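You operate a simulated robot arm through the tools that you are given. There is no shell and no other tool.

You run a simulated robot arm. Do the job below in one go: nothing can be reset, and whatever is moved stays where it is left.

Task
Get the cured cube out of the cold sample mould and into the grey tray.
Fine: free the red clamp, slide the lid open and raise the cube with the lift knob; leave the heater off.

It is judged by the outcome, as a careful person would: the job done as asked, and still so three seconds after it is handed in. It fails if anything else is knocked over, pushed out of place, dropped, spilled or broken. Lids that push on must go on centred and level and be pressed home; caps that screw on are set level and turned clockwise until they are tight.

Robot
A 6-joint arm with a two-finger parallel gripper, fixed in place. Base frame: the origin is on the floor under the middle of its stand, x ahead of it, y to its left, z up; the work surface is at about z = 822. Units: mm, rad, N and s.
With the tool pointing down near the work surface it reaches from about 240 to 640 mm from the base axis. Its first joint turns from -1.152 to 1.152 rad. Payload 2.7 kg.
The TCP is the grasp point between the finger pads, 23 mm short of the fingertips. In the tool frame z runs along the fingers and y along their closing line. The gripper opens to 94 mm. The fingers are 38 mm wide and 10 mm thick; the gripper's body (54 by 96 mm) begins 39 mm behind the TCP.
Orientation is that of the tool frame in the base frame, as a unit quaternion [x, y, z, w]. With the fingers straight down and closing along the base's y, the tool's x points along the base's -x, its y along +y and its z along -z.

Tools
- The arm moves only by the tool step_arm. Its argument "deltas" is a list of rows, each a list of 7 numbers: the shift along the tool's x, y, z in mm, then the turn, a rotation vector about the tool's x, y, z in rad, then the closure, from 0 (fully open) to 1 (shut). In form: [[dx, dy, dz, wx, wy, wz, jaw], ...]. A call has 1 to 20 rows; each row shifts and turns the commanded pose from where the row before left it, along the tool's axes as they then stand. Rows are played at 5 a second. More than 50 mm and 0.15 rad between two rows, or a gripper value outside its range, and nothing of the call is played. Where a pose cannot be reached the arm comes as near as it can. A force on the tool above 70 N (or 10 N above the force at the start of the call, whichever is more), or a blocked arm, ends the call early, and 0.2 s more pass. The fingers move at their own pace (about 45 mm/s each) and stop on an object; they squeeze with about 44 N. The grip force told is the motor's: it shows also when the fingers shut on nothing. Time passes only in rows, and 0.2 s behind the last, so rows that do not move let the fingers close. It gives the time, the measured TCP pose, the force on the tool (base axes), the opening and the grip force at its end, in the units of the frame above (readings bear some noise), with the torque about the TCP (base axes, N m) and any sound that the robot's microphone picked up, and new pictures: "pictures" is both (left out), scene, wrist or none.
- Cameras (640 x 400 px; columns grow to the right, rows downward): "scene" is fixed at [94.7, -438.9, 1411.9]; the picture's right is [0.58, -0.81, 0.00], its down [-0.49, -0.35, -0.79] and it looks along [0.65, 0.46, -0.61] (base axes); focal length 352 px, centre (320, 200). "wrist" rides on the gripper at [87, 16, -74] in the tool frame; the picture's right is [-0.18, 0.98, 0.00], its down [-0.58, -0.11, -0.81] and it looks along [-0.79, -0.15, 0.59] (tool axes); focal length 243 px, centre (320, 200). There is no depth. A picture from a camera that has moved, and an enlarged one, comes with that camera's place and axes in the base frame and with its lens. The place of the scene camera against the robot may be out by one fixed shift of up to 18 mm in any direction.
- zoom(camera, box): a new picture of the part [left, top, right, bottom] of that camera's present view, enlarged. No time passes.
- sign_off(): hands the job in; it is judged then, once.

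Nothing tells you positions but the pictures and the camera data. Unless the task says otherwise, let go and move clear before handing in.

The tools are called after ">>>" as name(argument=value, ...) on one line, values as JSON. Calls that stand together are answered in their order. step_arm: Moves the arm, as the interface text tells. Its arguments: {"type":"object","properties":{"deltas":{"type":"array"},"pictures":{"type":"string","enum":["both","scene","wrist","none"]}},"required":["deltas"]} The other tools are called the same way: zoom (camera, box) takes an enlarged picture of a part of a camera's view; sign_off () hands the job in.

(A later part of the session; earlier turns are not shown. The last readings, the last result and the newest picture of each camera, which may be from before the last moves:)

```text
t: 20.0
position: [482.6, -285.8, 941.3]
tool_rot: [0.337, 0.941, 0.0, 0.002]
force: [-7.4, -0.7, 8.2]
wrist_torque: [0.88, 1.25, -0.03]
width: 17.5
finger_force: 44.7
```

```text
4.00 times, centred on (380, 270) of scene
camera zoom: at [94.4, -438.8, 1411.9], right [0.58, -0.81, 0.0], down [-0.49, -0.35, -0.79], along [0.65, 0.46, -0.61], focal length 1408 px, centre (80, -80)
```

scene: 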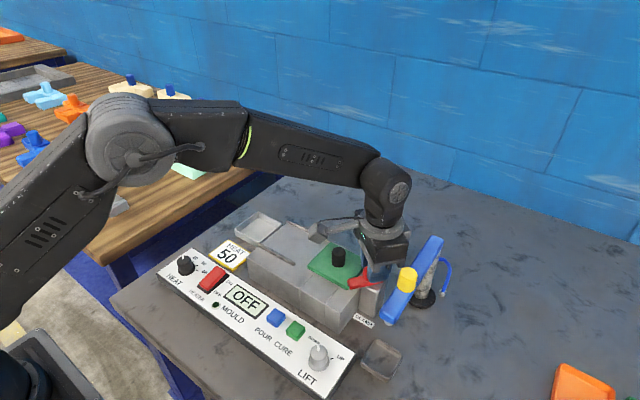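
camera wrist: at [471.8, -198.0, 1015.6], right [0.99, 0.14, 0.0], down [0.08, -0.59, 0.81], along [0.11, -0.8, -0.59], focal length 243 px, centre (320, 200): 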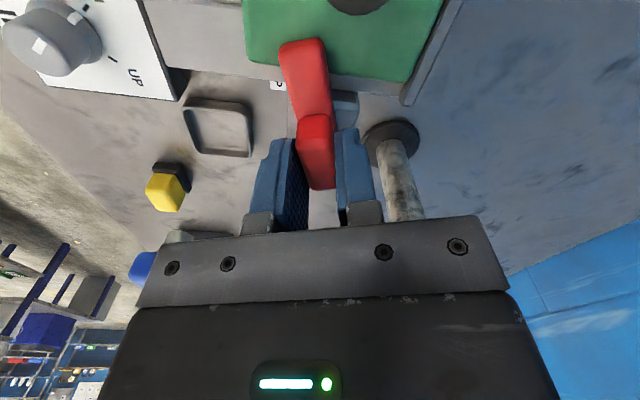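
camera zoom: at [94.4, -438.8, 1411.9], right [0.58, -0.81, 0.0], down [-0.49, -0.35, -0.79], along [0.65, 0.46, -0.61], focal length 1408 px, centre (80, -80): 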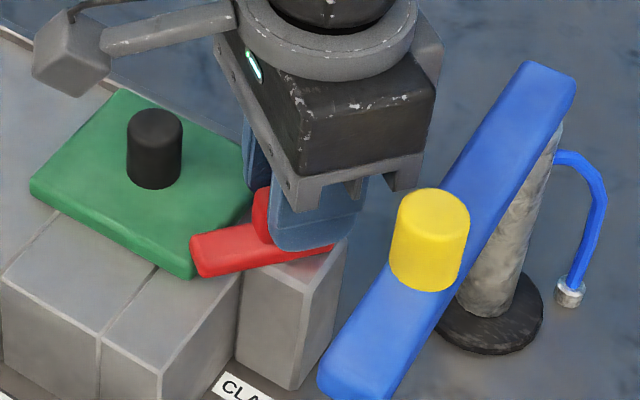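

>>> step_arm(deltas=[[0, -0.4, 0, 0, 0, -0.08, 1.0], [0, -0.4, 0, 0, 0, -0.08, 1.0], [0, -0.4, 0, 0, 0, -0.08, 1.0], [0, 0, 0, 0, 0, 0, 1.0]], pictures="both")

>>> zoom(camera="scene", box=[320, 220, 440, 320])

```text
t: 21.0
position: [481.3, -286.4, 941.0]
tool_rot: [0.223, 0.975, 0.001, 0.001]
force: [-5.2, 6.7, 6.6]
wrist_torque: [0.03, 0.16, 0.03]
width: 17.6
finger_force: 45.2
camera wrist: at [410.9, -234.7, 1015.5], right [0.59, 0.81, 0.0], down [0.48, -0.35, 0.81], along [0.65, -0.48, -0.59], focal length 243 px, centre (320, 200)
```

scene: 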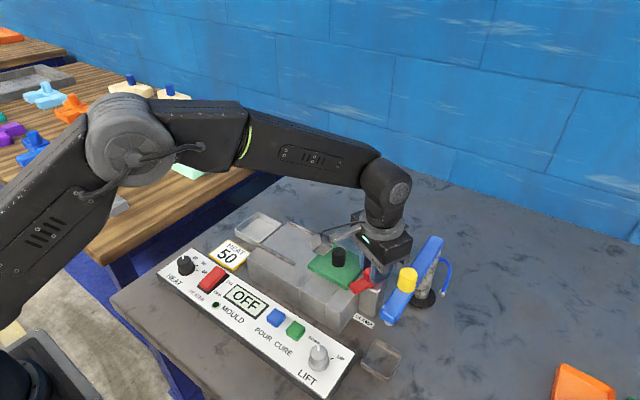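
wrist: 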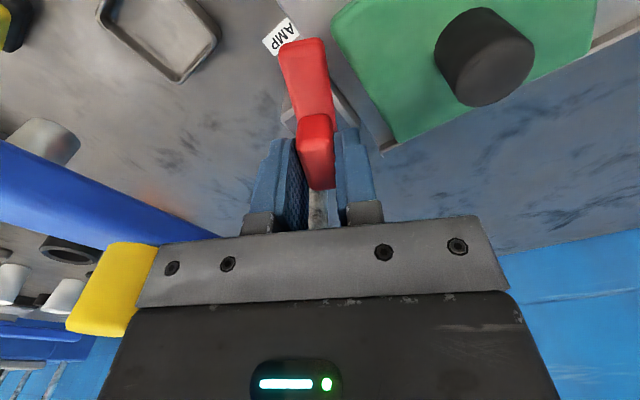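

```text
4.00 times, centred on (380, 270) of scene
camera zoom: at [94.4, -438.6, 1412.0], right [0.58, -0.81, 0.0], down [-0.49, -0.35, -0.79], along [0.65, 0.46, -0.61], focal length 1408 px, centre (80, -80)
```

zoom: 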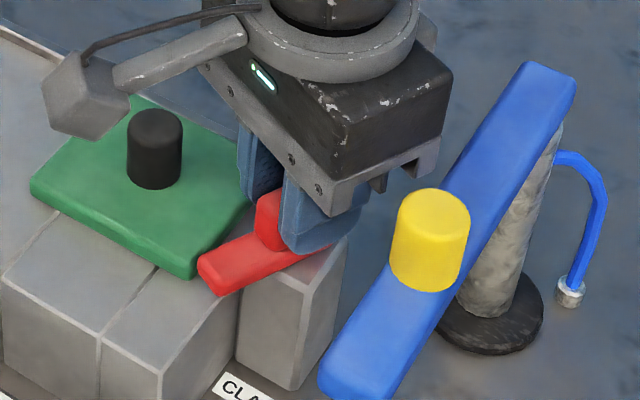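

The bar is nearly off the lid and forces remain small. A few more degrees to be fully clear.

>>> step_arm(deltas=[[0, -0.3, 0, 0, 0, -0.08, 1.0], [0, -0.3, 0, 0, 0, -0.08, 1.0], [0, -0.3, 0, 0, 0, -0.08, 1.0], [0, 0, 0, 0, 0, 0, 1.0]], pictures="both")

>>> zoom(camera="scene", box=[320, 220, 440, 320])

```text
t: 22.0
position: [482.4, -287.9, 941.0]
tool_rot: [0.105, 0.994, 0.0, 0.001]
force: [-0.3, 13.1, 11.1]
wrist_torque: [0.35, 0.61, 0.04]
width: 17.7
finger_force: 44.7
camera wrist: at [400.3, -253.7, 1015.5], right [0.38, 0.92, 0.0], down [0.54, -0.23, 0.81], along [0.75, -0.31, -0.59], focal length 243 px, centre (320, 200)
```

scene: 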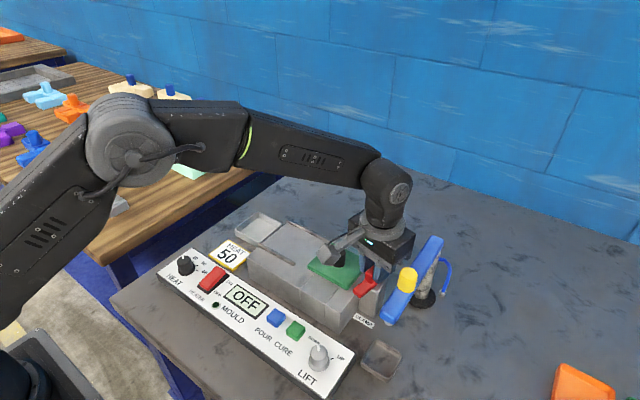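
wrist: 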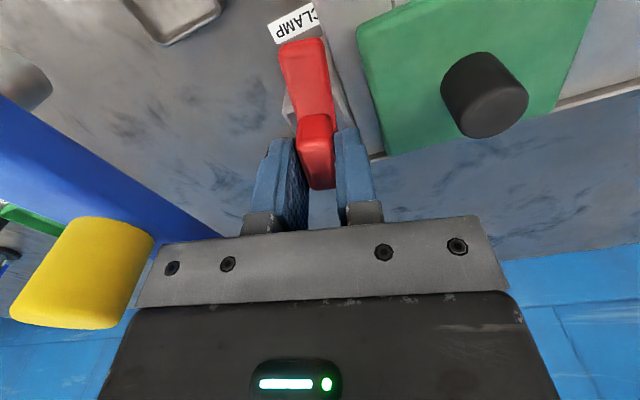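

```text
4.00 times, centred on (380, 270) of scene
camera zoom: at [94.5, -438.4, 1412.0], right [0.58, -0.81, 0.0], down [-0.49, -0.35, -0.79], along [0.65, 0.46, -0.61], focal length 1408 px, centre (80, -80)
```

zoom: 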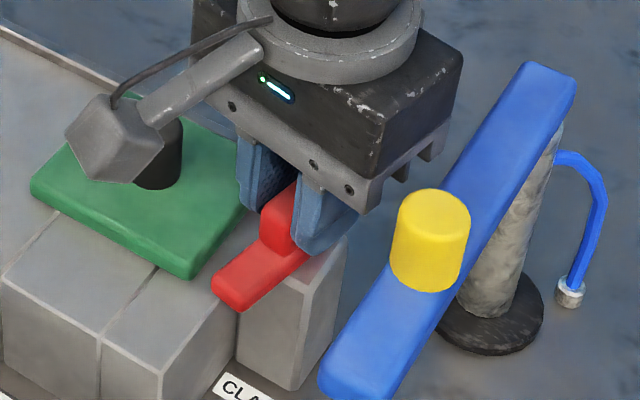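

>>> step_arm(deltas=[[0, 0.6, 0, 0, 0, -0.07, 1.0], [0, 0.6, 0, 0, 0, -0.07, 1.0], [0, 0, 0, 0, 0, 0, 1.0]], pictures="wrist")

>>> zoom(camera="wrist", box=[220, 0, 460, 200])

```text
t: 22.8
position: [481.9, -287.9, 941.6]
tool_rot: [0.035, 0.999, -0.001, 0.002]
force: [5.7, 1.5, 12.1]
wrist_torque: [0.15, 0.68, 0.06]
width: 17.7
finger_force: 44.9
camera wrist: at [396.2, -265.6, 1015.3], right [0.25, 0.97, 0.0], down [0.57, -0.15, 0.81], along [0.78, -0.2, -0.59], focal length 243 px, centre (320, 200)
```

wrist: 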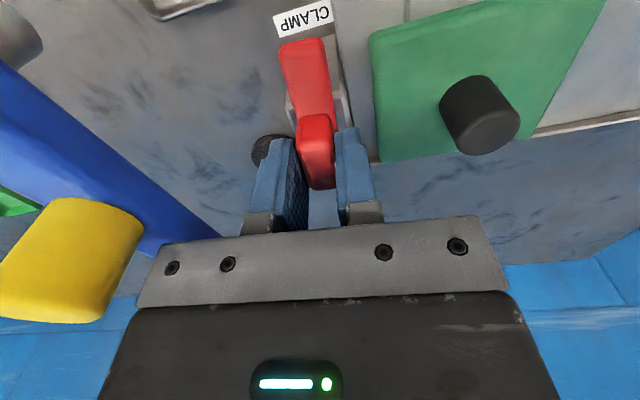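

```text
2.00 times, centred on (340, 100) of wrist
camera zoom: at [396.2, -265.6, 1015.3], right [0.25, 0.97, 0.0], down [0.57, -0.15, 0.81], along [0.78, -0.2, -0.59], focal length 485 px, centre (280, 400)
```

zoom: 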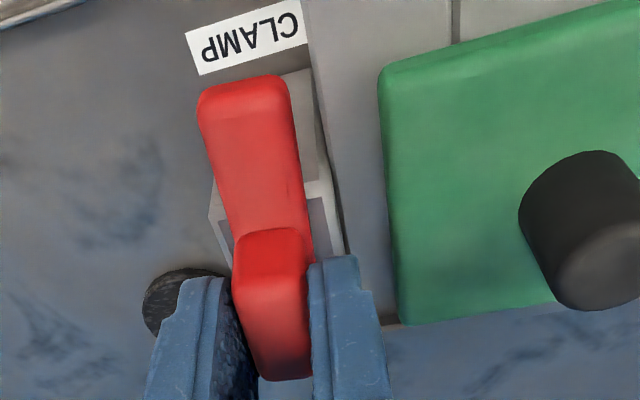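

The bar now lies alongside the block, fully off the lid. I'll open a little, rise straight up clear of it, and check it stays put.

>>> step_arm(deltas=[[0, 0, 0, 0, 0, 0, 0.7], [0, 0, 0, 0, 0, 0, 0.7], [0, 0, -20, 0, 0, 0, 0.7], [0, 0, -40, 0, 0, 0, 0.7], [0, 0, -40, 0, 0, 0, 0.7], [0, 0, 0, 0, 0, -0.07, 0.5], [0, 0, 0, 0, 0, 0, 0.5]], pictures="both")

>>> zoom(camera="wrist", box=[220, 60, 460, 220])

```text
t: 24.4
position: [484.5, -288.1, 1041.5]
tool_rot: [0.0, 1.0, 0.001, 0.0]
force: [1.2, 0.3, 0.0]
wrist_torque: [0.03, -0.02, 0.0]
width: 46.9
finger_force: 0.0
camera wrist: at [396.9, -271.9, 1115.2], right [0.18, 0.98, 0.0], down [0.58, -0.11, 0.81], along [0.79, -0.15, -0.59], focal length 243 px, centre (320, 200)
```

scene: 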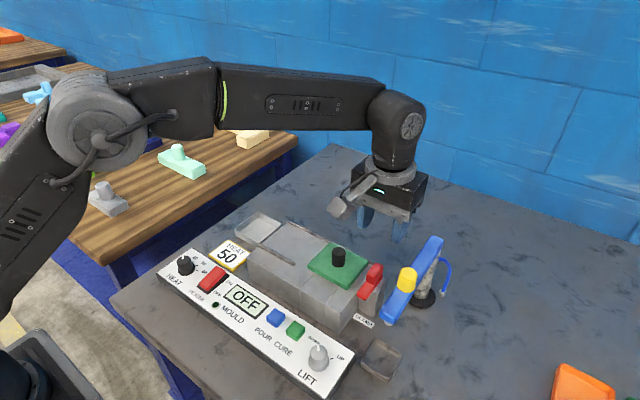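
wrist: 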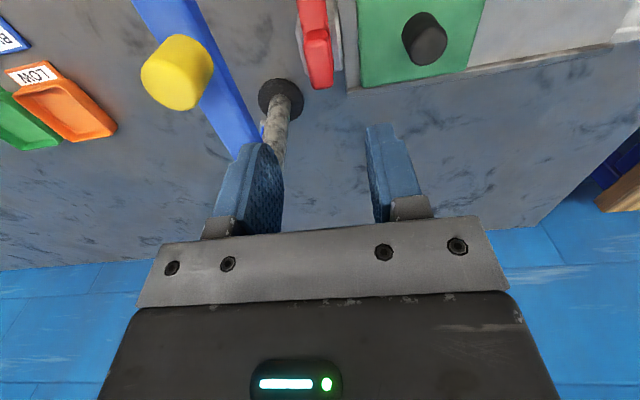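

```text
2.50 times, centred on (340, 140) of wrist
camera zoom: at [396.9, -271.9, 1115.2], right [0.18, 0.98, 0.0], down [0.58, -0.11, 0.81], along [0.79, -0.15, -0.59], focal length 606 px, centre (270, 350)
```

zoom: 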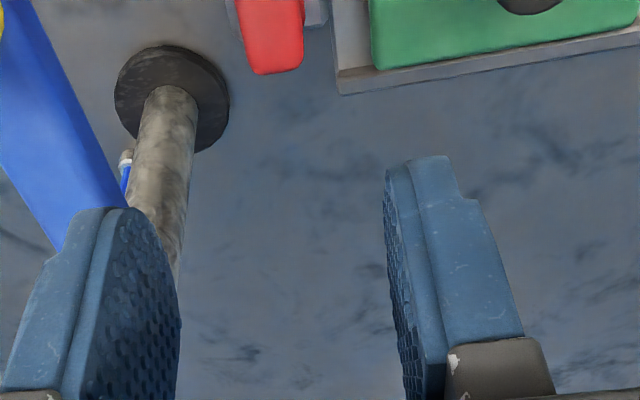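

The clamp stays where I left it, off the lid. Next I move over the black lid knob at about (481, -211) and lower with the jaws open.

>>> step_arm(deltas=[[2, 26, 0, 0, 0, 0, 0.5], [1, 26, 0, 0, 0, 0, 0.5], [0, 25, 0, 0, 0, 0, 0.5], [0, 0, 40, 0, 0, 0, 0.5], [0, 0, 40, 0, 0, 0, 0.5], [0, 0, 0, 0, 0, 0, 0.5]], pictures="both")

>>> zoom(camera="wrist", box=[200, 60, 440, 220])

>>> zoom(camera="scene", box=[270, 200, 430, 320])

```text
t: 25.8
position: [479.8, -213.3, 960.3]
tool_rot: [0.0, 1.0, 0.0, 0.002]
force: [-0.9, 0.5, -0.1]
wrist_torque: [-0.02, 0.02, -0.03]
width: 46.9
finger_force: 0.0
camera wrist: at [393.4, -196.0, 1034.1], right [0.18, 0.98, 0.0], down [0.58, -0.11, 0.81], along [0.79, -0.15, -0.59], focal length 243 px, centre (320, 200)
```

scene: 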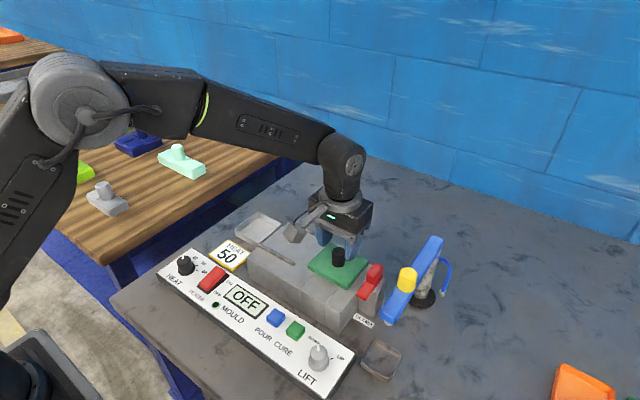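
wrist: 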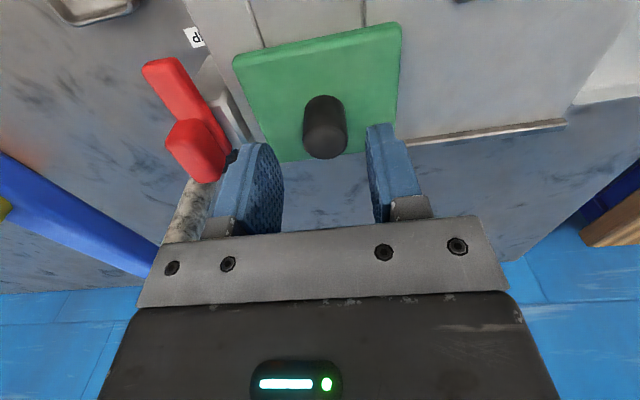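

```text
2.50 times, centred on (320, 140) of wrist
camera zoom: at [393.4, -196.0, 1034.1], right [0.18, 0.98, 0.0], down [0.58, -0.11, 0.81], along [0.79, -0.15, -0.59], focal length 606 px, centre (320, 350)
```

zoom: 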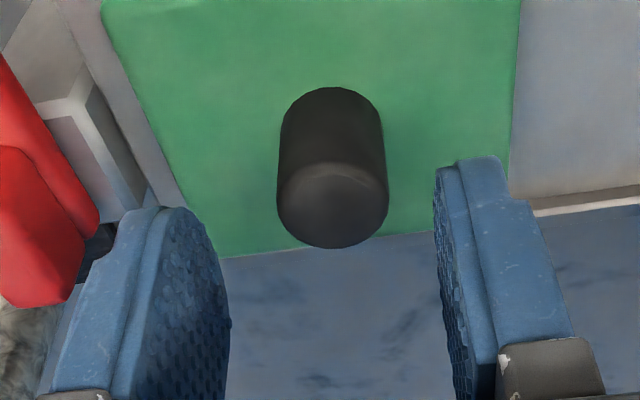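

```text
3.33 times, centred on (350, 260) of scene
camera zoom: at [94.7, -438.9, 1411.9], right [0.58, -0.81, 0.0], down [-0.49, -0.35, -0.79], along [0.65, 0.46, -0.61], focal length 1173 px, centre (220, 0)
```

zoom: 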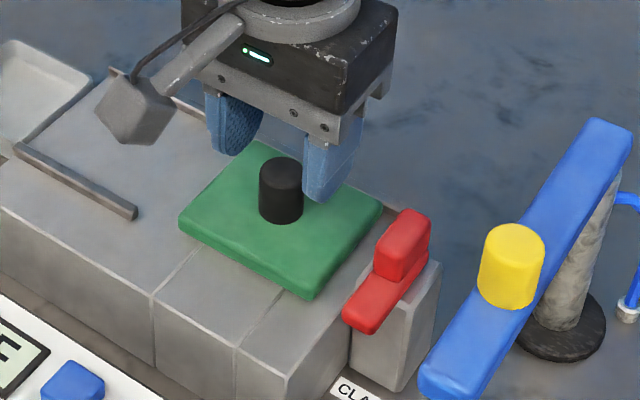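

The knob is between the fingers, about 2–3 mm to +x and +y of the TCP. I'll centre, go down and close on it.

>>> step_arm(deltas=[[-2, 2, 15, 0, 0, 0, 0.5], [0, 0, 15, 0, 0, 0, 0.5], [0, 0, 9, 0, 0, 0, 0.5], [0, 0, 0, 0, 0, 0, 0.65], [0, 0, 0, 0, 0, 0, 0.8], [0, 0, 0, 0, 0, 0, 1], [0, 0, 0, 0, 0, 0, 1]], pictures="both")

>>> zoom(camera="scene", box=[270, 200, 430, 320])

```text
t: 27.4
position: [481.5, -209.5, 922.1]
tool_rot: [0.001, 1.0, 0.001, 0.001]
force: [1.3, -1.8, 1.6]
wrist_torque: [0.56, -0.15, 0.08]
width: 25.6
finger_force: 44.6
camera wrist: at [394.1, -193.1, 995.6], right [0.19, 0.98, 0.0], down [0.58, -0.11, 0.81], along [0.79, -0.15, -0.59], focal length 243 px, centre (320, 200)
```

scene: 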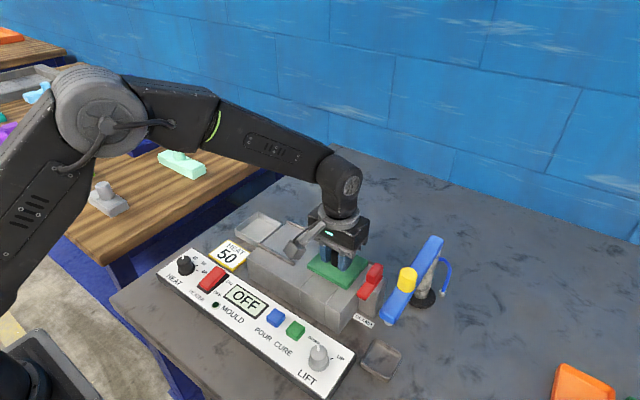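
wrist: 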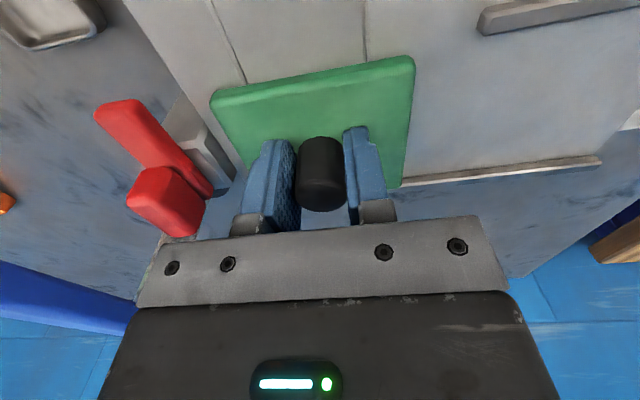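

```text
3.33 times, centred on (350, 260) of scene
camera zoom: at [94.7, -438.9, 1411.8], right [0.58, -0.81, 0.0], down [-0.49, -0.35, -0.79], along [0.65, 0.46, -0.61], focal length 1173 px, centre (220, 0)
```

zoom: 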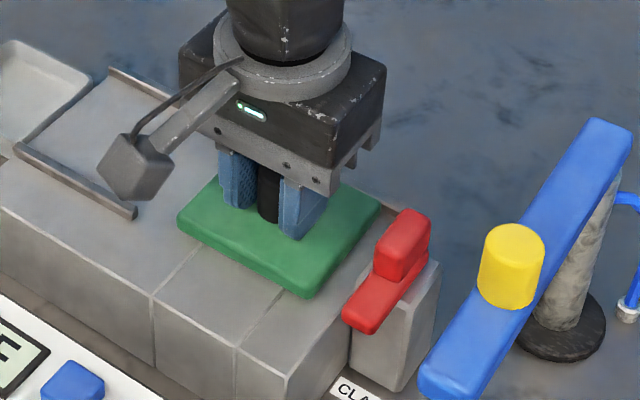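

I have the knob (25.6 mm). Now a slow slide toward +y along the rails, checking the force early.

>>> step_arm(deltas=[[0, 2, 0, 0, 0, 0, 1], [0, 3, 0, 0, 0, 0, 1], [0, 4, 0, 0, 0, 0, 1], [0, 4, 0, 0, 0, 0, 1]], pictures="scene")

>>> zoom(camera="scene", box=[250, 200, 410, 320])

```text
t: 28.4
position: [481.1, -195.4, 921.7]
tool_rot: [0.001, 1.0, 0.0, -0.001]
force: [0.4, -0.9, -5.2]
wrist_torque: [-0.54, 0.3, -0.24]
width: 25.8
finger_force: 44.7
```

scene: 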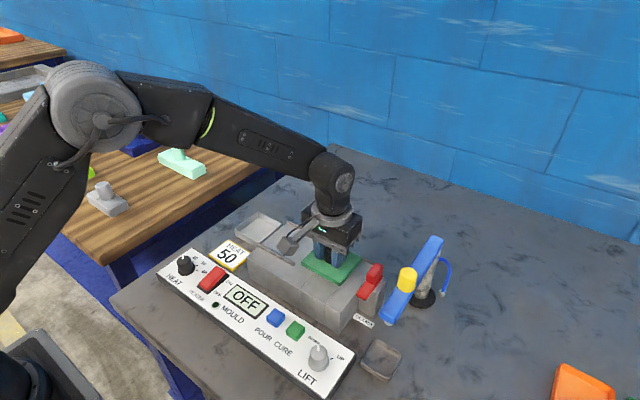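

```text
3.33 times, centred on (330, 260) of scene
camera zoom: at [94.8, -438.9, 1411.9], right [0.58, -0.81, 0.0], down [-0.49, -0.35, -0.79], along [0.65, 0.46, -0.61], focal length 1173 px, centre (287, 0)
```

zoom: 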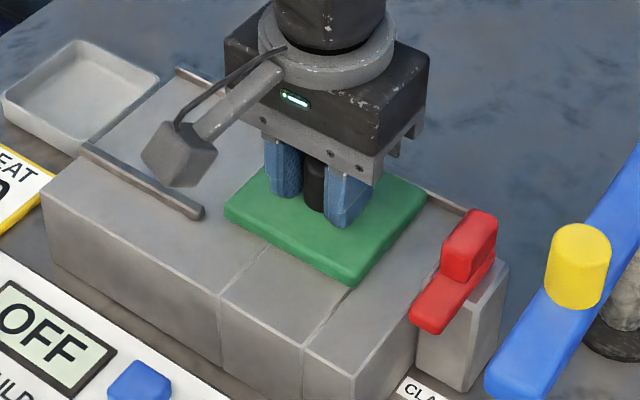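

It slides freely. Continuing along the rails.

>>> step_arm(deltas=[[0, 6, 0, 0, 0, 0, 1], [0, 8, 0, 0, 0, 0, 1], [0, 8, 0, 0, 0, 0, 1], [0, 8, 0, 0, 0, 0, 1], [0, 8, 0, 0, 0, 0, 1], [0, 0, 0, 0, 0, 0, 1]], pictures="scene")

>>> zoom(camera="scene", box=[250, 200, 410, 320])

```text
t: 29.8
position: [479.8, -157.6, 922.6]
tool_rot: [0.001, 1.0, 0.0, -0.001]
force: [2.8, -0.2, -13.1]
wrist_torque: [-0.57, -1.18, 0.0]
width: 25.5
finger_force: 45.0
```

scene: 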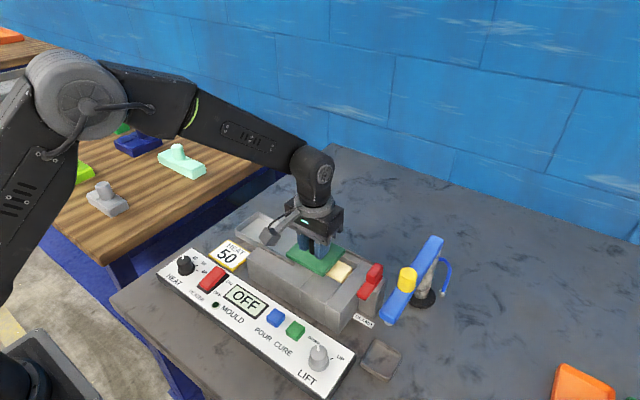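

```text
3.33 times, centred on (330, 260) of scene
camera zoom: at [94.9, -438.9, 1411.8], right [0.58, -0.81, 0.0], down [-0.49, -0.35, -0.79], along [0.65, 0.46, -0.61], focal length 1173 px, centre (287, 0)
```

zoom: 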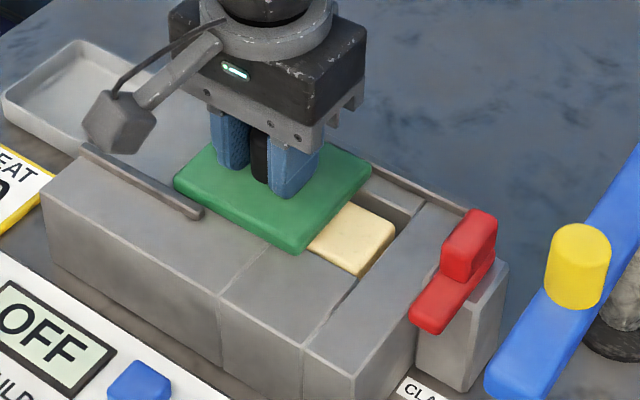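

The cream cube is showing in the chamber. I'll carry on sliding until the chamber is wholly open with room for the fingers.

>>> step_arm(deltas=[[0, 6, 0.7, 0, 0, 0, 1], [0, 8, 0, 0, 0, 0, 1], [0, 8, 0, 0, 0, 0, 1], [0, 8, 0, 0, 0, 0, 1], [0, 6, 0, 0, 0, 0, 1], [0, 0, 0, 0, 0, 0, 1]], pictures="both")

>>> zoom(camera="scene", box=[250, 200, 410, 320])

```text
t: 31.2
position: [481.5, -122.2, 920.6]
tool_rot: [0.0, 1.0, 0.0, 0.001]
force: [9.5, -0.1, -4.6]
wrist_torque: [0.5, -0.08, 0.22]
width: 25.7
finger_force: 44.5
camera wrist: at [393.9, -105.3, 995.6], right [0.18, 0.98, 0.0], down [0.58, -0.11, 0.81], along [0.79, -0.15, -0.59], focal length 243 px, centre (320, 200)
```

scene: 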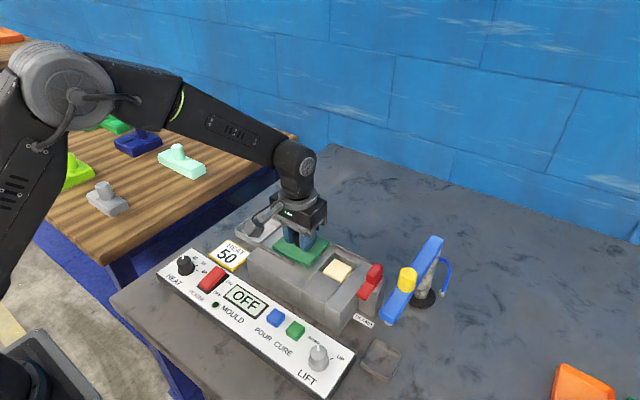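
wrist: 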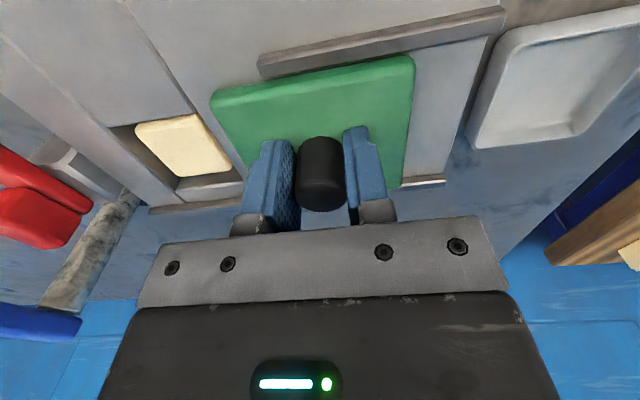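

```text
3.33 times, centred on (330, 260) of scene
camera zoom: at [95.0, -438.9, 1411.8], right [0.58, -0.81, 0.0], down [-0.49, -0.35, -0.79], along [0.65, 0.46, -0.61], focal length 1173 px, centre (287, 0)
```

zoom: 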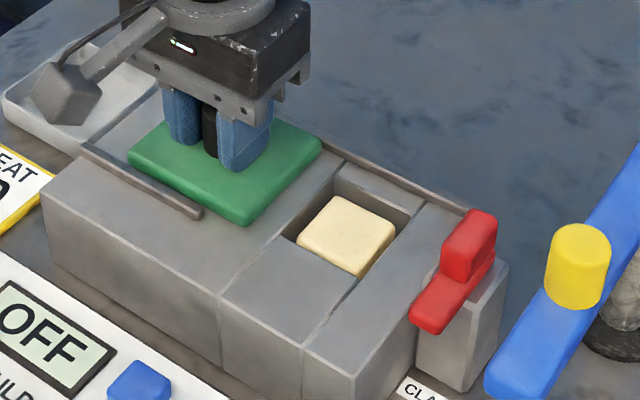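

The chamber is open and the cube visible. I'll slide the lid another 12 mm for finger room, if it goes easily.

>>> step_arm(deltas=[[0.5, 4, 0, 0, 0, 0, 1], [0, 4, 0, 0, 0, 0, 1], [0, 4, 0, 0, 0, 0, 1], [0, 0, 0, 0, 0, 0, 1]], pictures="none")

```text
t: 32.2
position: [479.8, -109.9, 922.2]
tool_rot: [0.001, 1.0, -0.001, 0.002]
force: [15.4, -6.9, -1.6]
wrist_torque: [0.52, 0.33, 0.0]
width: 25.8
finger_force: 44.3
```

The lid is about 100 mm open with little force. I'll let go, rise, and look at the result before heading to the lift knob.

>>> step_arm(deltas=[[0, 0, 0, 0, 0, 0, 0.6], [0, 0, 0, 0, 0, 0, 0.5], [0, 0, -20, 0, 0, 0, 0.5], [0, 0, -40, 0, 0, 0, 0.5], [0, 0, -40, 0, 0, 0, 0.5], [40, -20, -10, 0, 0, 0, 0.5], [40, -20, 0, 0, 0, 0, 0.5], [40, -20, 0, 0, 0, 0, 0.5], [40, -30, 0, 0, 0, 0, 0.5], [0, -30, 0, 0, 0, 0, 0.5], [0, 0, 0, 0, 0, 0, 0.5]], pictures="both")

>>> zoom(camera="wrist", box=[160, 20, 420, 200])

>>> zoom(camera="scene", box=[230, 200, 430, 340])

```text
t: 34.6
position: [319.7, -230.5, 1028.0]
tool_rot: [0.0, 1.0, -0.001, 0.0]
force: [-0.2, 0.6, -0.2]
wrist_torque: [0.0, -0.01, 0.0]
width: 47.2
finger_force: 0.1
camera wrist: at [232.9, -215.6, 1102.1], right [0.18, 0.98, 0.0], down [0.58, -0.11, 0.81], along [0.79, -0.15, -0.59], focal length 243 px, centre (320, 200)
```

scene: 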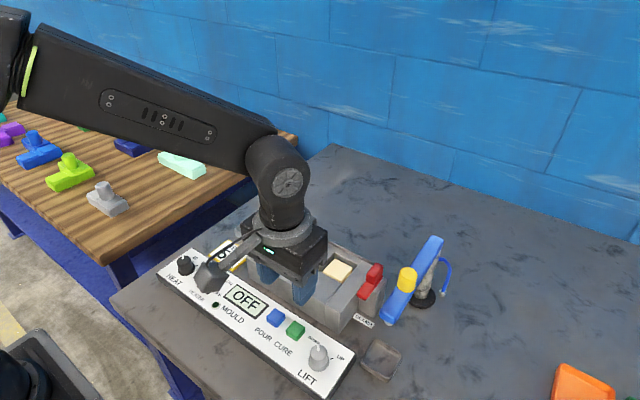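
wrist: 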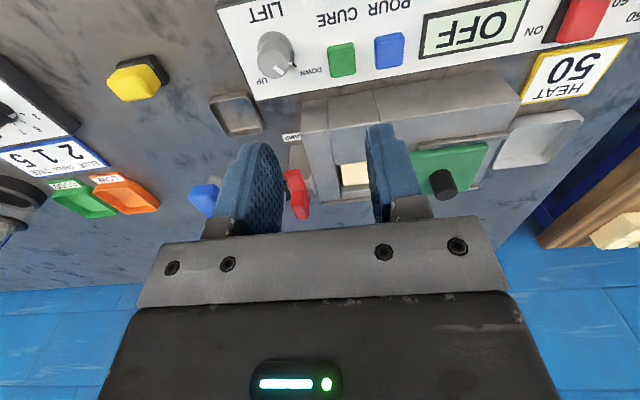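

```text
2.22 times, centred on (290, 110) of wrist
camera zoom: at [232.9, -215.6, 1102.1], right [0.18, 0.98, 0.0], down [0.58, -0.11, 0.81], along [0.79, -0.15, -0.59], focal length 539 px, centre (387, 400)
```

zoom: 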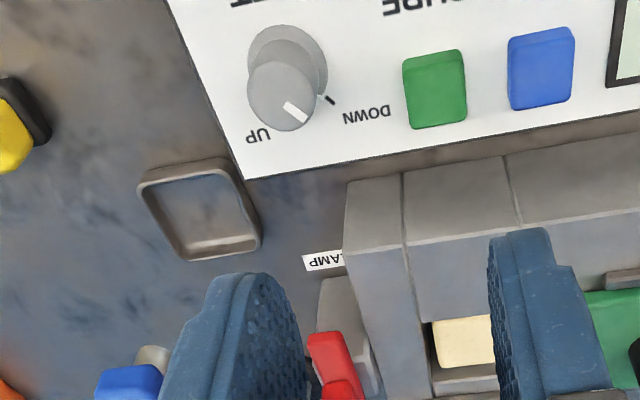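

```text
2.86 times, centred on (330, 270) of scene
camera zoom: at [94.7, -438.9, 1411.9], right [0.58, -0.81, 0.0], down [-0.49, -0.35, -0.79], along [0.65, 0.46, -0.61], focal length 1006 px, centre (291, 0)
```

zoom: 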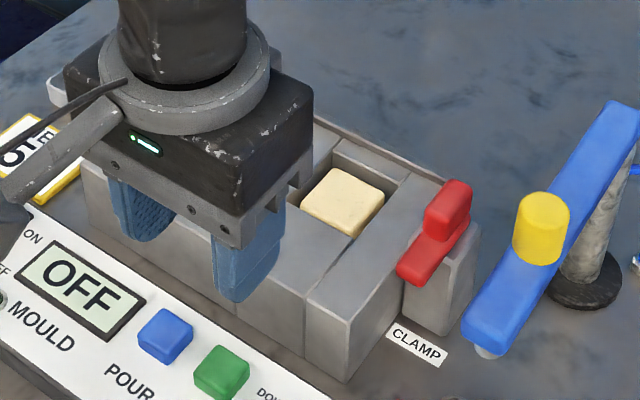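

The lid is parked open with the clamp staying clear, and the cube sits flush in the mould. Triangulating three views, the lift knob's axis is at about (327, -277), top z 871, about 28 mm wide, pointer at DOWN; UP is about 80–90° clockwise. I'll go over it next.

>>> step_arm(deltas=[[-4, -23, 0, 0, 0, 0, 0.5], [-3.5, -23.7, 0, 0, 0, 0, 0.5], [0, 0, 40, 0, 0, 0, 0.5], [0, 0, 40, 0, 0, 0, 0.5], [0, 0, 25, 0, 0, 0, 0.5], [0, 0, 0, 0, 0, 0, 0.5]], pictures="both")

>>> zoom(camera="scene", box=[260, 290, 400, 400])

>>> zoom(camera="wrist", box=[200, 60, 440, 230])

```text
t: 36.0
position: [328.1, -276.4, 925.0]
tool_rot: [0.0, 1.0, 0.0, 0.0]
force: [-0.8, -0.2, -0.4]
wrist_torque: [-0.02, 0.01, -0.03]
width: 47.3
finger_force: 0.0
camera wrist: at [240.9, -260.1, 999.1], right [0.18, 0.98, 0.0], down [0.58, -0.11, 0.81], along [0.79, -0.15, -0.59], focal length 243 px, centre (320, 200)
```

scene: 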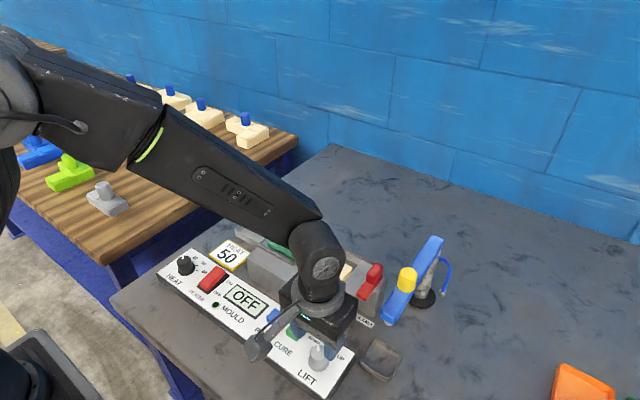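
wrist: 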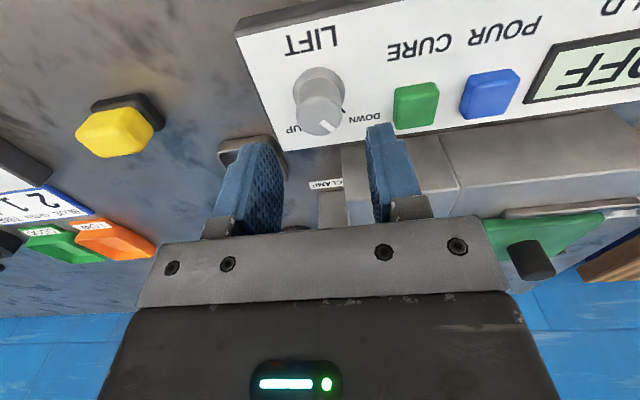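

```text
3.64 times, centred on (330, 345) of scene
camera zoom: at [94.7, -438.9, 1411.9], right [0.58, -0.81, 0.0], down [-0.49, -0.35, -0.79], along [0.65, 0.46, -0.61], focal length 1280 px, centre (284, -327)
```

zoom: 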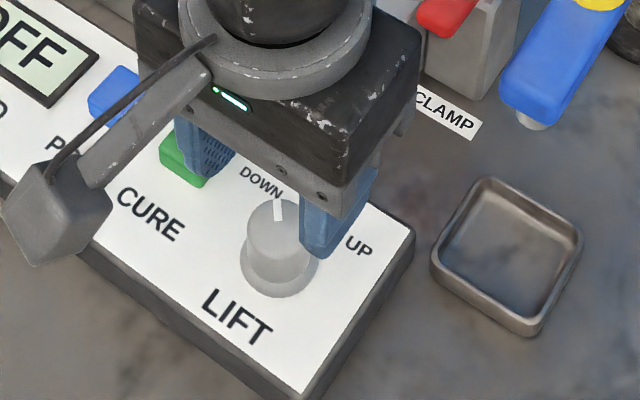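

```text
2.35 times, centred on (320, 145) of wrist
camera zoom: at [240.9, -260.1, 999.1], right [0.18, 0.98, 0.0], down [0.58, -0.11, 0.81], along [0.79, -0.15, -0.59], focal length 571 px, centre (320, 329)
```

zoom: 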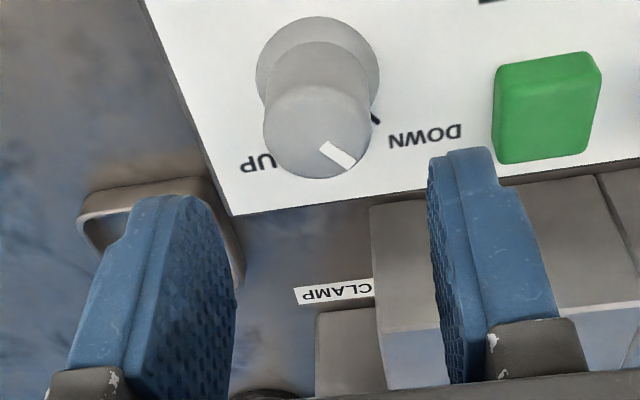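

The knob sits right under the TCP (327.7, -277.4 by this view). I'll lower to z about 876 and close on it.

>>> step_arm(deltas=[[0, -0.5, 20, 0, 0, 0, 0.5], [0, 0, 15, 0, 0, 0, 0.5], [0, 0, 8, 0, 0, 0, 0.5], [0, 0, 5, 0, 0, 0, 0.5], [0, 0, 0, 0, 0, 0, 0.65], [0, 0, 0, 0, 0, 0, 0.8], [0, 0, 0, 0, 0, 0, 1], [0, 0, 0, 0, 0, 0, 1]], pictures="both")

>>> zoom(camera="scene", box=[260, 290, 400, 400])

```text
t: 37.8
position: [326.6, -276.3, 878.2]
tool_rot: [0.001, 1.0, -0.001, 0.001]
force: [-2.8, -15.0, -8.3]
wrist_torque: [-0.36, -0.52, -0.03]
width: 27.9
finger_force: 44.8
camera wrist: at [240.5, -260.8, 952.2], right [0.19, 0.98, 0.0], down [0.58, -0.11, 0.81], along [0.79, -0.15, -0.59], focal length 243 px, centre (320, 200)
```

scene: 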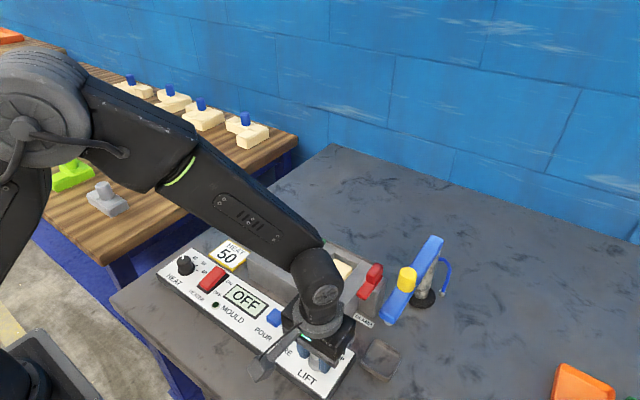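
wrist: 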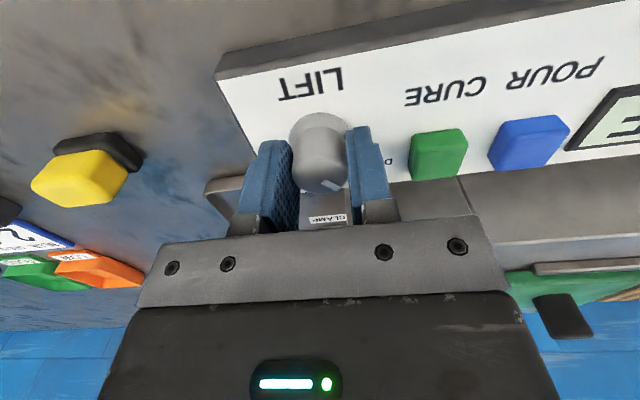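

```text
3.64 times, centred on (330, 345) of scene
camera zoom: at [94.7, -439.3, 1411.7], right [0.58, -0.81, 0.0], down [-0.49, -0.35, -0.79], along [0.65, 0.46, -0.61], focal length 1280 px, centre (284, -327)
```

zoom: 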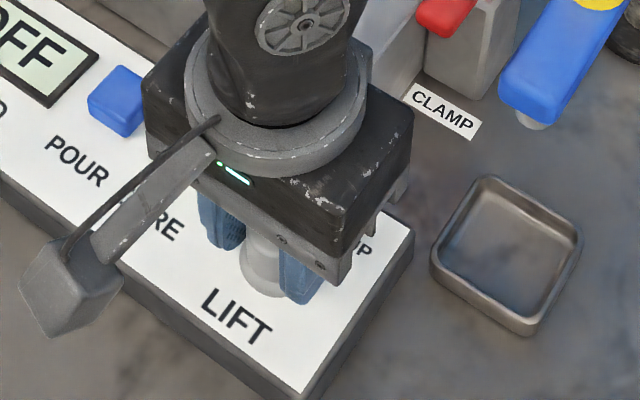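

The knob is gripped (27.9 mm). I'll take out the small side load and start turning clockwise (seen from above).

>>> step_arm(deltas=[[0, -1, 0, 0, 0, 0, 1], [0, 0, 0, 0, 0, 0.1, 1], [0, 0, 0, 0, 0, 0.1, 1], [0, 0, 0, 0, 0, 0.1, 1], [0, 0, 0, 0, 0, 0.1, 1], [0, 0, 0, 0, 0, 0, 1]], pictures="both")

>>> zoom(camera="scene", box=[270, 210, 430, 330])

>>> zoom(camera="wrist", box=[220, 60, 440, 230])

```text
t: 39.2
position: [326.7, -276.6, 877.8]
tool_rot: [0.199, 0.98, 0.001, -0.001]
force: [3.8, 2.9, -5.4]
wrist_torque: [0.35, 0.39, 0.06]
width: 27.8
finger_force: 44.7
camera wrist: at [253.9, -228.3, 952.5], right [0.55, 0.83, 0.0], down [0.49, -0.33, 0.81], along [0.67, -0.45, -0.59], focal length 243 px, centre (320, 200)
```

scene: 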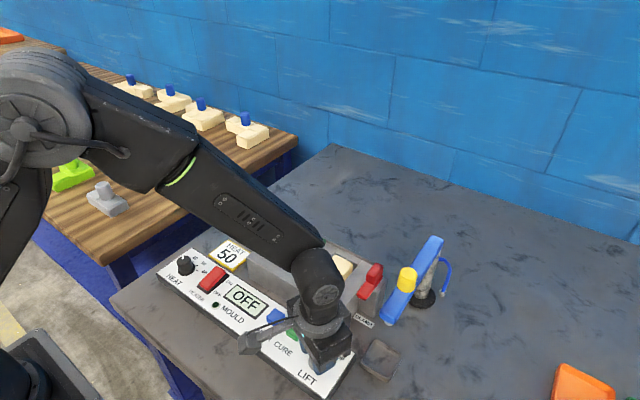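
wrist: 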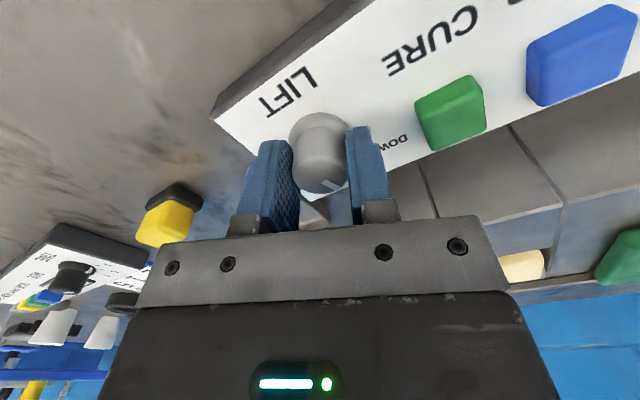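

```text
3.33 times, centred on (350, 270) of scene
camera zoom: at [94.9, -438.8, 1411.9], right [0.58, -0.81, 0.0], down [-0.49, -0.35, -0.79], along [0.65, 0.46, -0.61], focal length 1173 px, centre (220, -33)
```

zoom: 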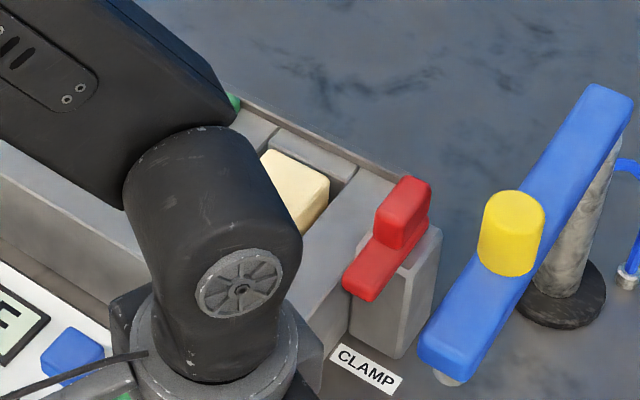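

```text
2.35 times, centred on (330, 145) of wrist
camera zoom: at [253.9, -228.3, 952.5], right [0.55, 0.83, 0.0], down [0.49, -0.33, 0.81], along [0.67, -0.45, -0.59], focal length 571 px, centre (296, 329)
```

zoom: 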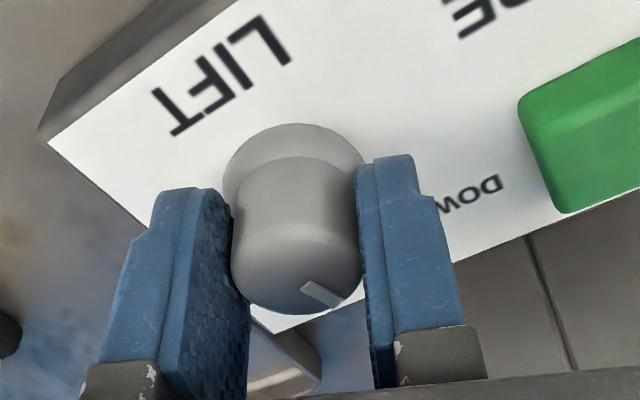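

The cube is rising as the knob turns. Continuing slowly clockwise.

>>> step_arm(deltas=[[0, 0, 0, 0, 0, 0.1, 1], [0, 0, 0, 0, 0, 0.1, 1], [0, 0, 0, 0, 0, 0.1, 1], [0, 0, 0, 0, 0, 0.1, 1], [0, 0, 0, 0, 0, 0.1, 1], [0, 0, 0, 0, 0, 0.1, 1], [0, 0, 0, 0, 0, 0.1, 1], [0, 0, 0, 0, 0, 0, 1]], pictures="both")

>>> zoom(camera="scene", box=[270, 210, 430, 330])

>>> zoom(camera="wrist", box=[220, 60, 440, 230])

```text
t: 41.0
position: [328.2, -275.9, 878.2]
tool_rot: [0.524, 0.852, 0.0, -0.001]
force: [4.5, 24.1, -12.0]
wrist_torque: [-0.04, -0.21, 0.01]
width: 27.5
finger_force: 45.1
camera wrist: at [303.0, -192.2, 952.5], right [0.96, 0.28, 0.0], down [0.17, -0.57, 0.81], along [0.22, -0.77, -0.59], focal length 243 px, centre (320, 200)
```

scene: 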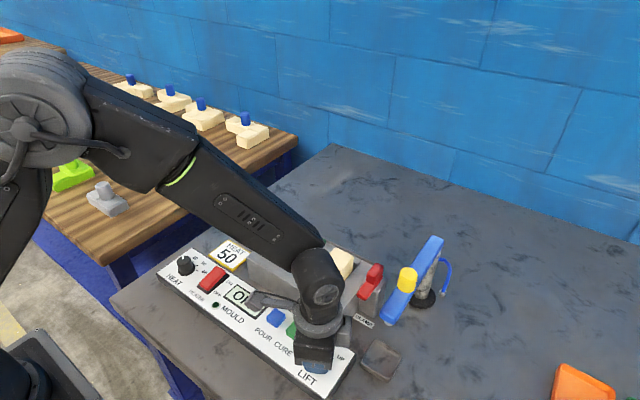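
wrist: 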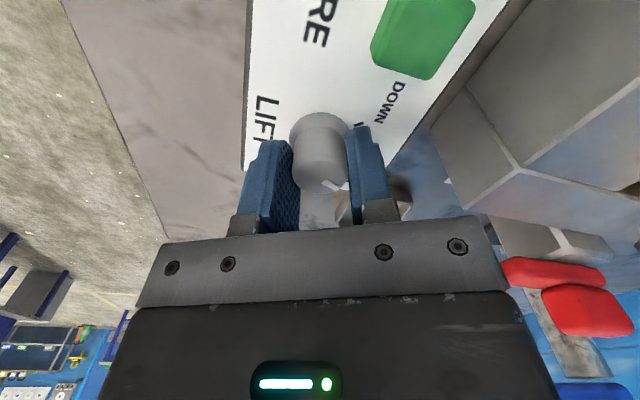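

```text
3.33 times, centred on (350, 270) of scene
camera zoom: at [94.9, -438.4, 1412.0], right [0.58, -0.81, 0.0], down [-0.49, -0.35, -0.79], along [0.65, 0.46, -0.61], focal length 1173 px, centre (220, -33)
```

zoom: 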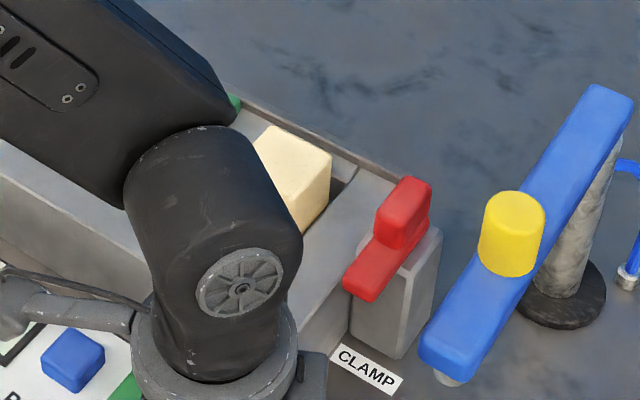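

```text
2.35 times, centred on (330, 145) of wrist
camera zoom: at [303.0, -192.2, 952.5], right [0.96, 0.28, 0.0], down [0.17, -0.57, 0.81], along [0.22, -0.77, -0.59], focal length 571 px, centre (296, 329)
```

zoom: 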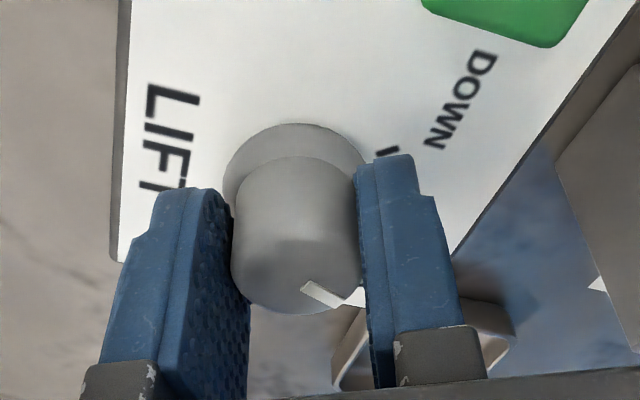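

>>> step_arm(deltas=[[0.8, 0.7, 0, 0, 0, 0.08, 1], [0, 0, 0, 0, 0, 0.08, 1], [0, 0, 0, 0, 0, 0.08, 1], [0, 0, 0, 0, 0, 0.06, 1], [0, 0, 0, 0, 0, 0, 1]], pictures="both")

>>> zoom(camera="scene", box=[270, 210, 430, 330])

>>> zoom(camera="wrist", box=[220, 60, 440, 230])

```text
t: 42.2
position: [328.0, -276.1, 877.5]
tool_rot: [0.645, 0.764, 0.001, 0.0]
force: [10.1, 12.3, -20.0]
wrist_torque: [0.73, -0.09, 0.0]
width: 27.6
finger_force: 44.7
camera wrist: at [329.1, -188.5, 952.4], right [1.0, -0.02, 0.0], down [-0.01, -0.59, 0.81], along [-0.01, -0.81, -0.59], focal length 243 px, centre (320, 200)
```

scene: 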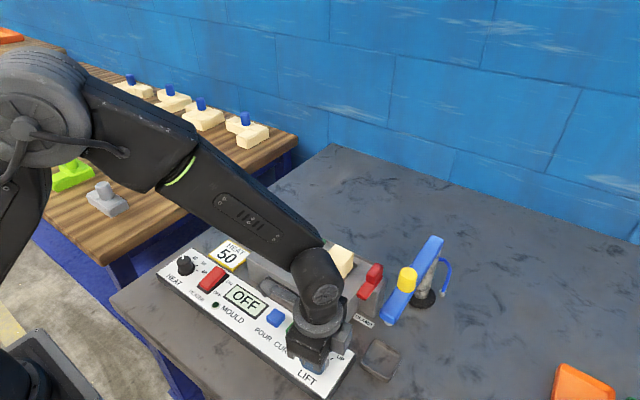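
wrist: 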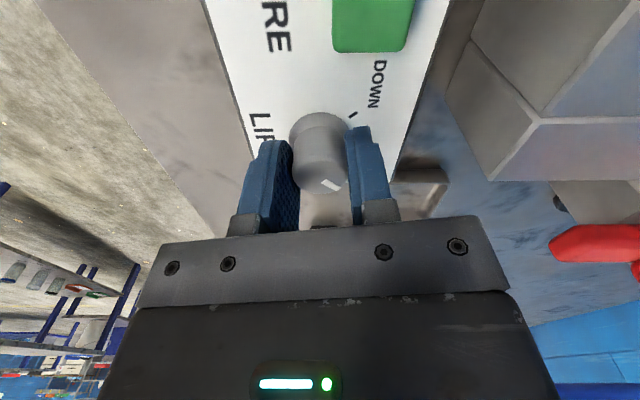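

```text
3.33 times, centred on (350, 270) of scene
camera zoom: at [95.1, -438.8, 1411.9], right [0.58, -0.81, 0.0], down [-0.49, -0.35, -0.79], along [0.65, 0.46, -0.61], focal length 1173 px, centre (220, -33)
```

zoom: 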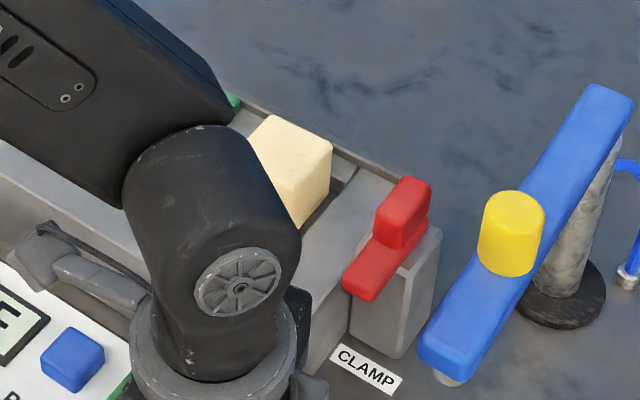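

```text
2.35 times, centred on (330, 145) of wrist
camera zoom: at [329.1, -188.5, 952.4], right [1.0, -0.02, 0.0], down [-0.01, -0.59, 0.81], along [-0.01, -0.81, -0.59], focal length 571 px, centre (296, 329)
```

zoom: 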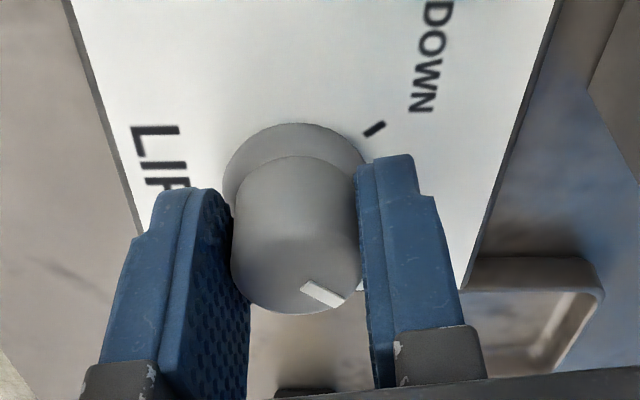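

The knob has turned about 80° and the cube stands well up. I'll nudge a little further to see whether it reaches its stop at UP.

>>> step_arm(deltas=[[0, 0.5, 0.5, 0, 0, 0.05, 1], [0, 0, 0.5, 0, 0, 0.05, 1], [0, 0, 0, 0, 0, 0, 1]], pictures="none")

```text
t: 43.0
position: [327.6, -276.4, 878.4]
tool_rot: [0.682, 0.732, 0.0, 0.001]
force: [2.9, 14.5, 0.6]
wrist_torque: [0.29, 0.24, 0.23]
width: 27.6
finger_force: 44.9
```

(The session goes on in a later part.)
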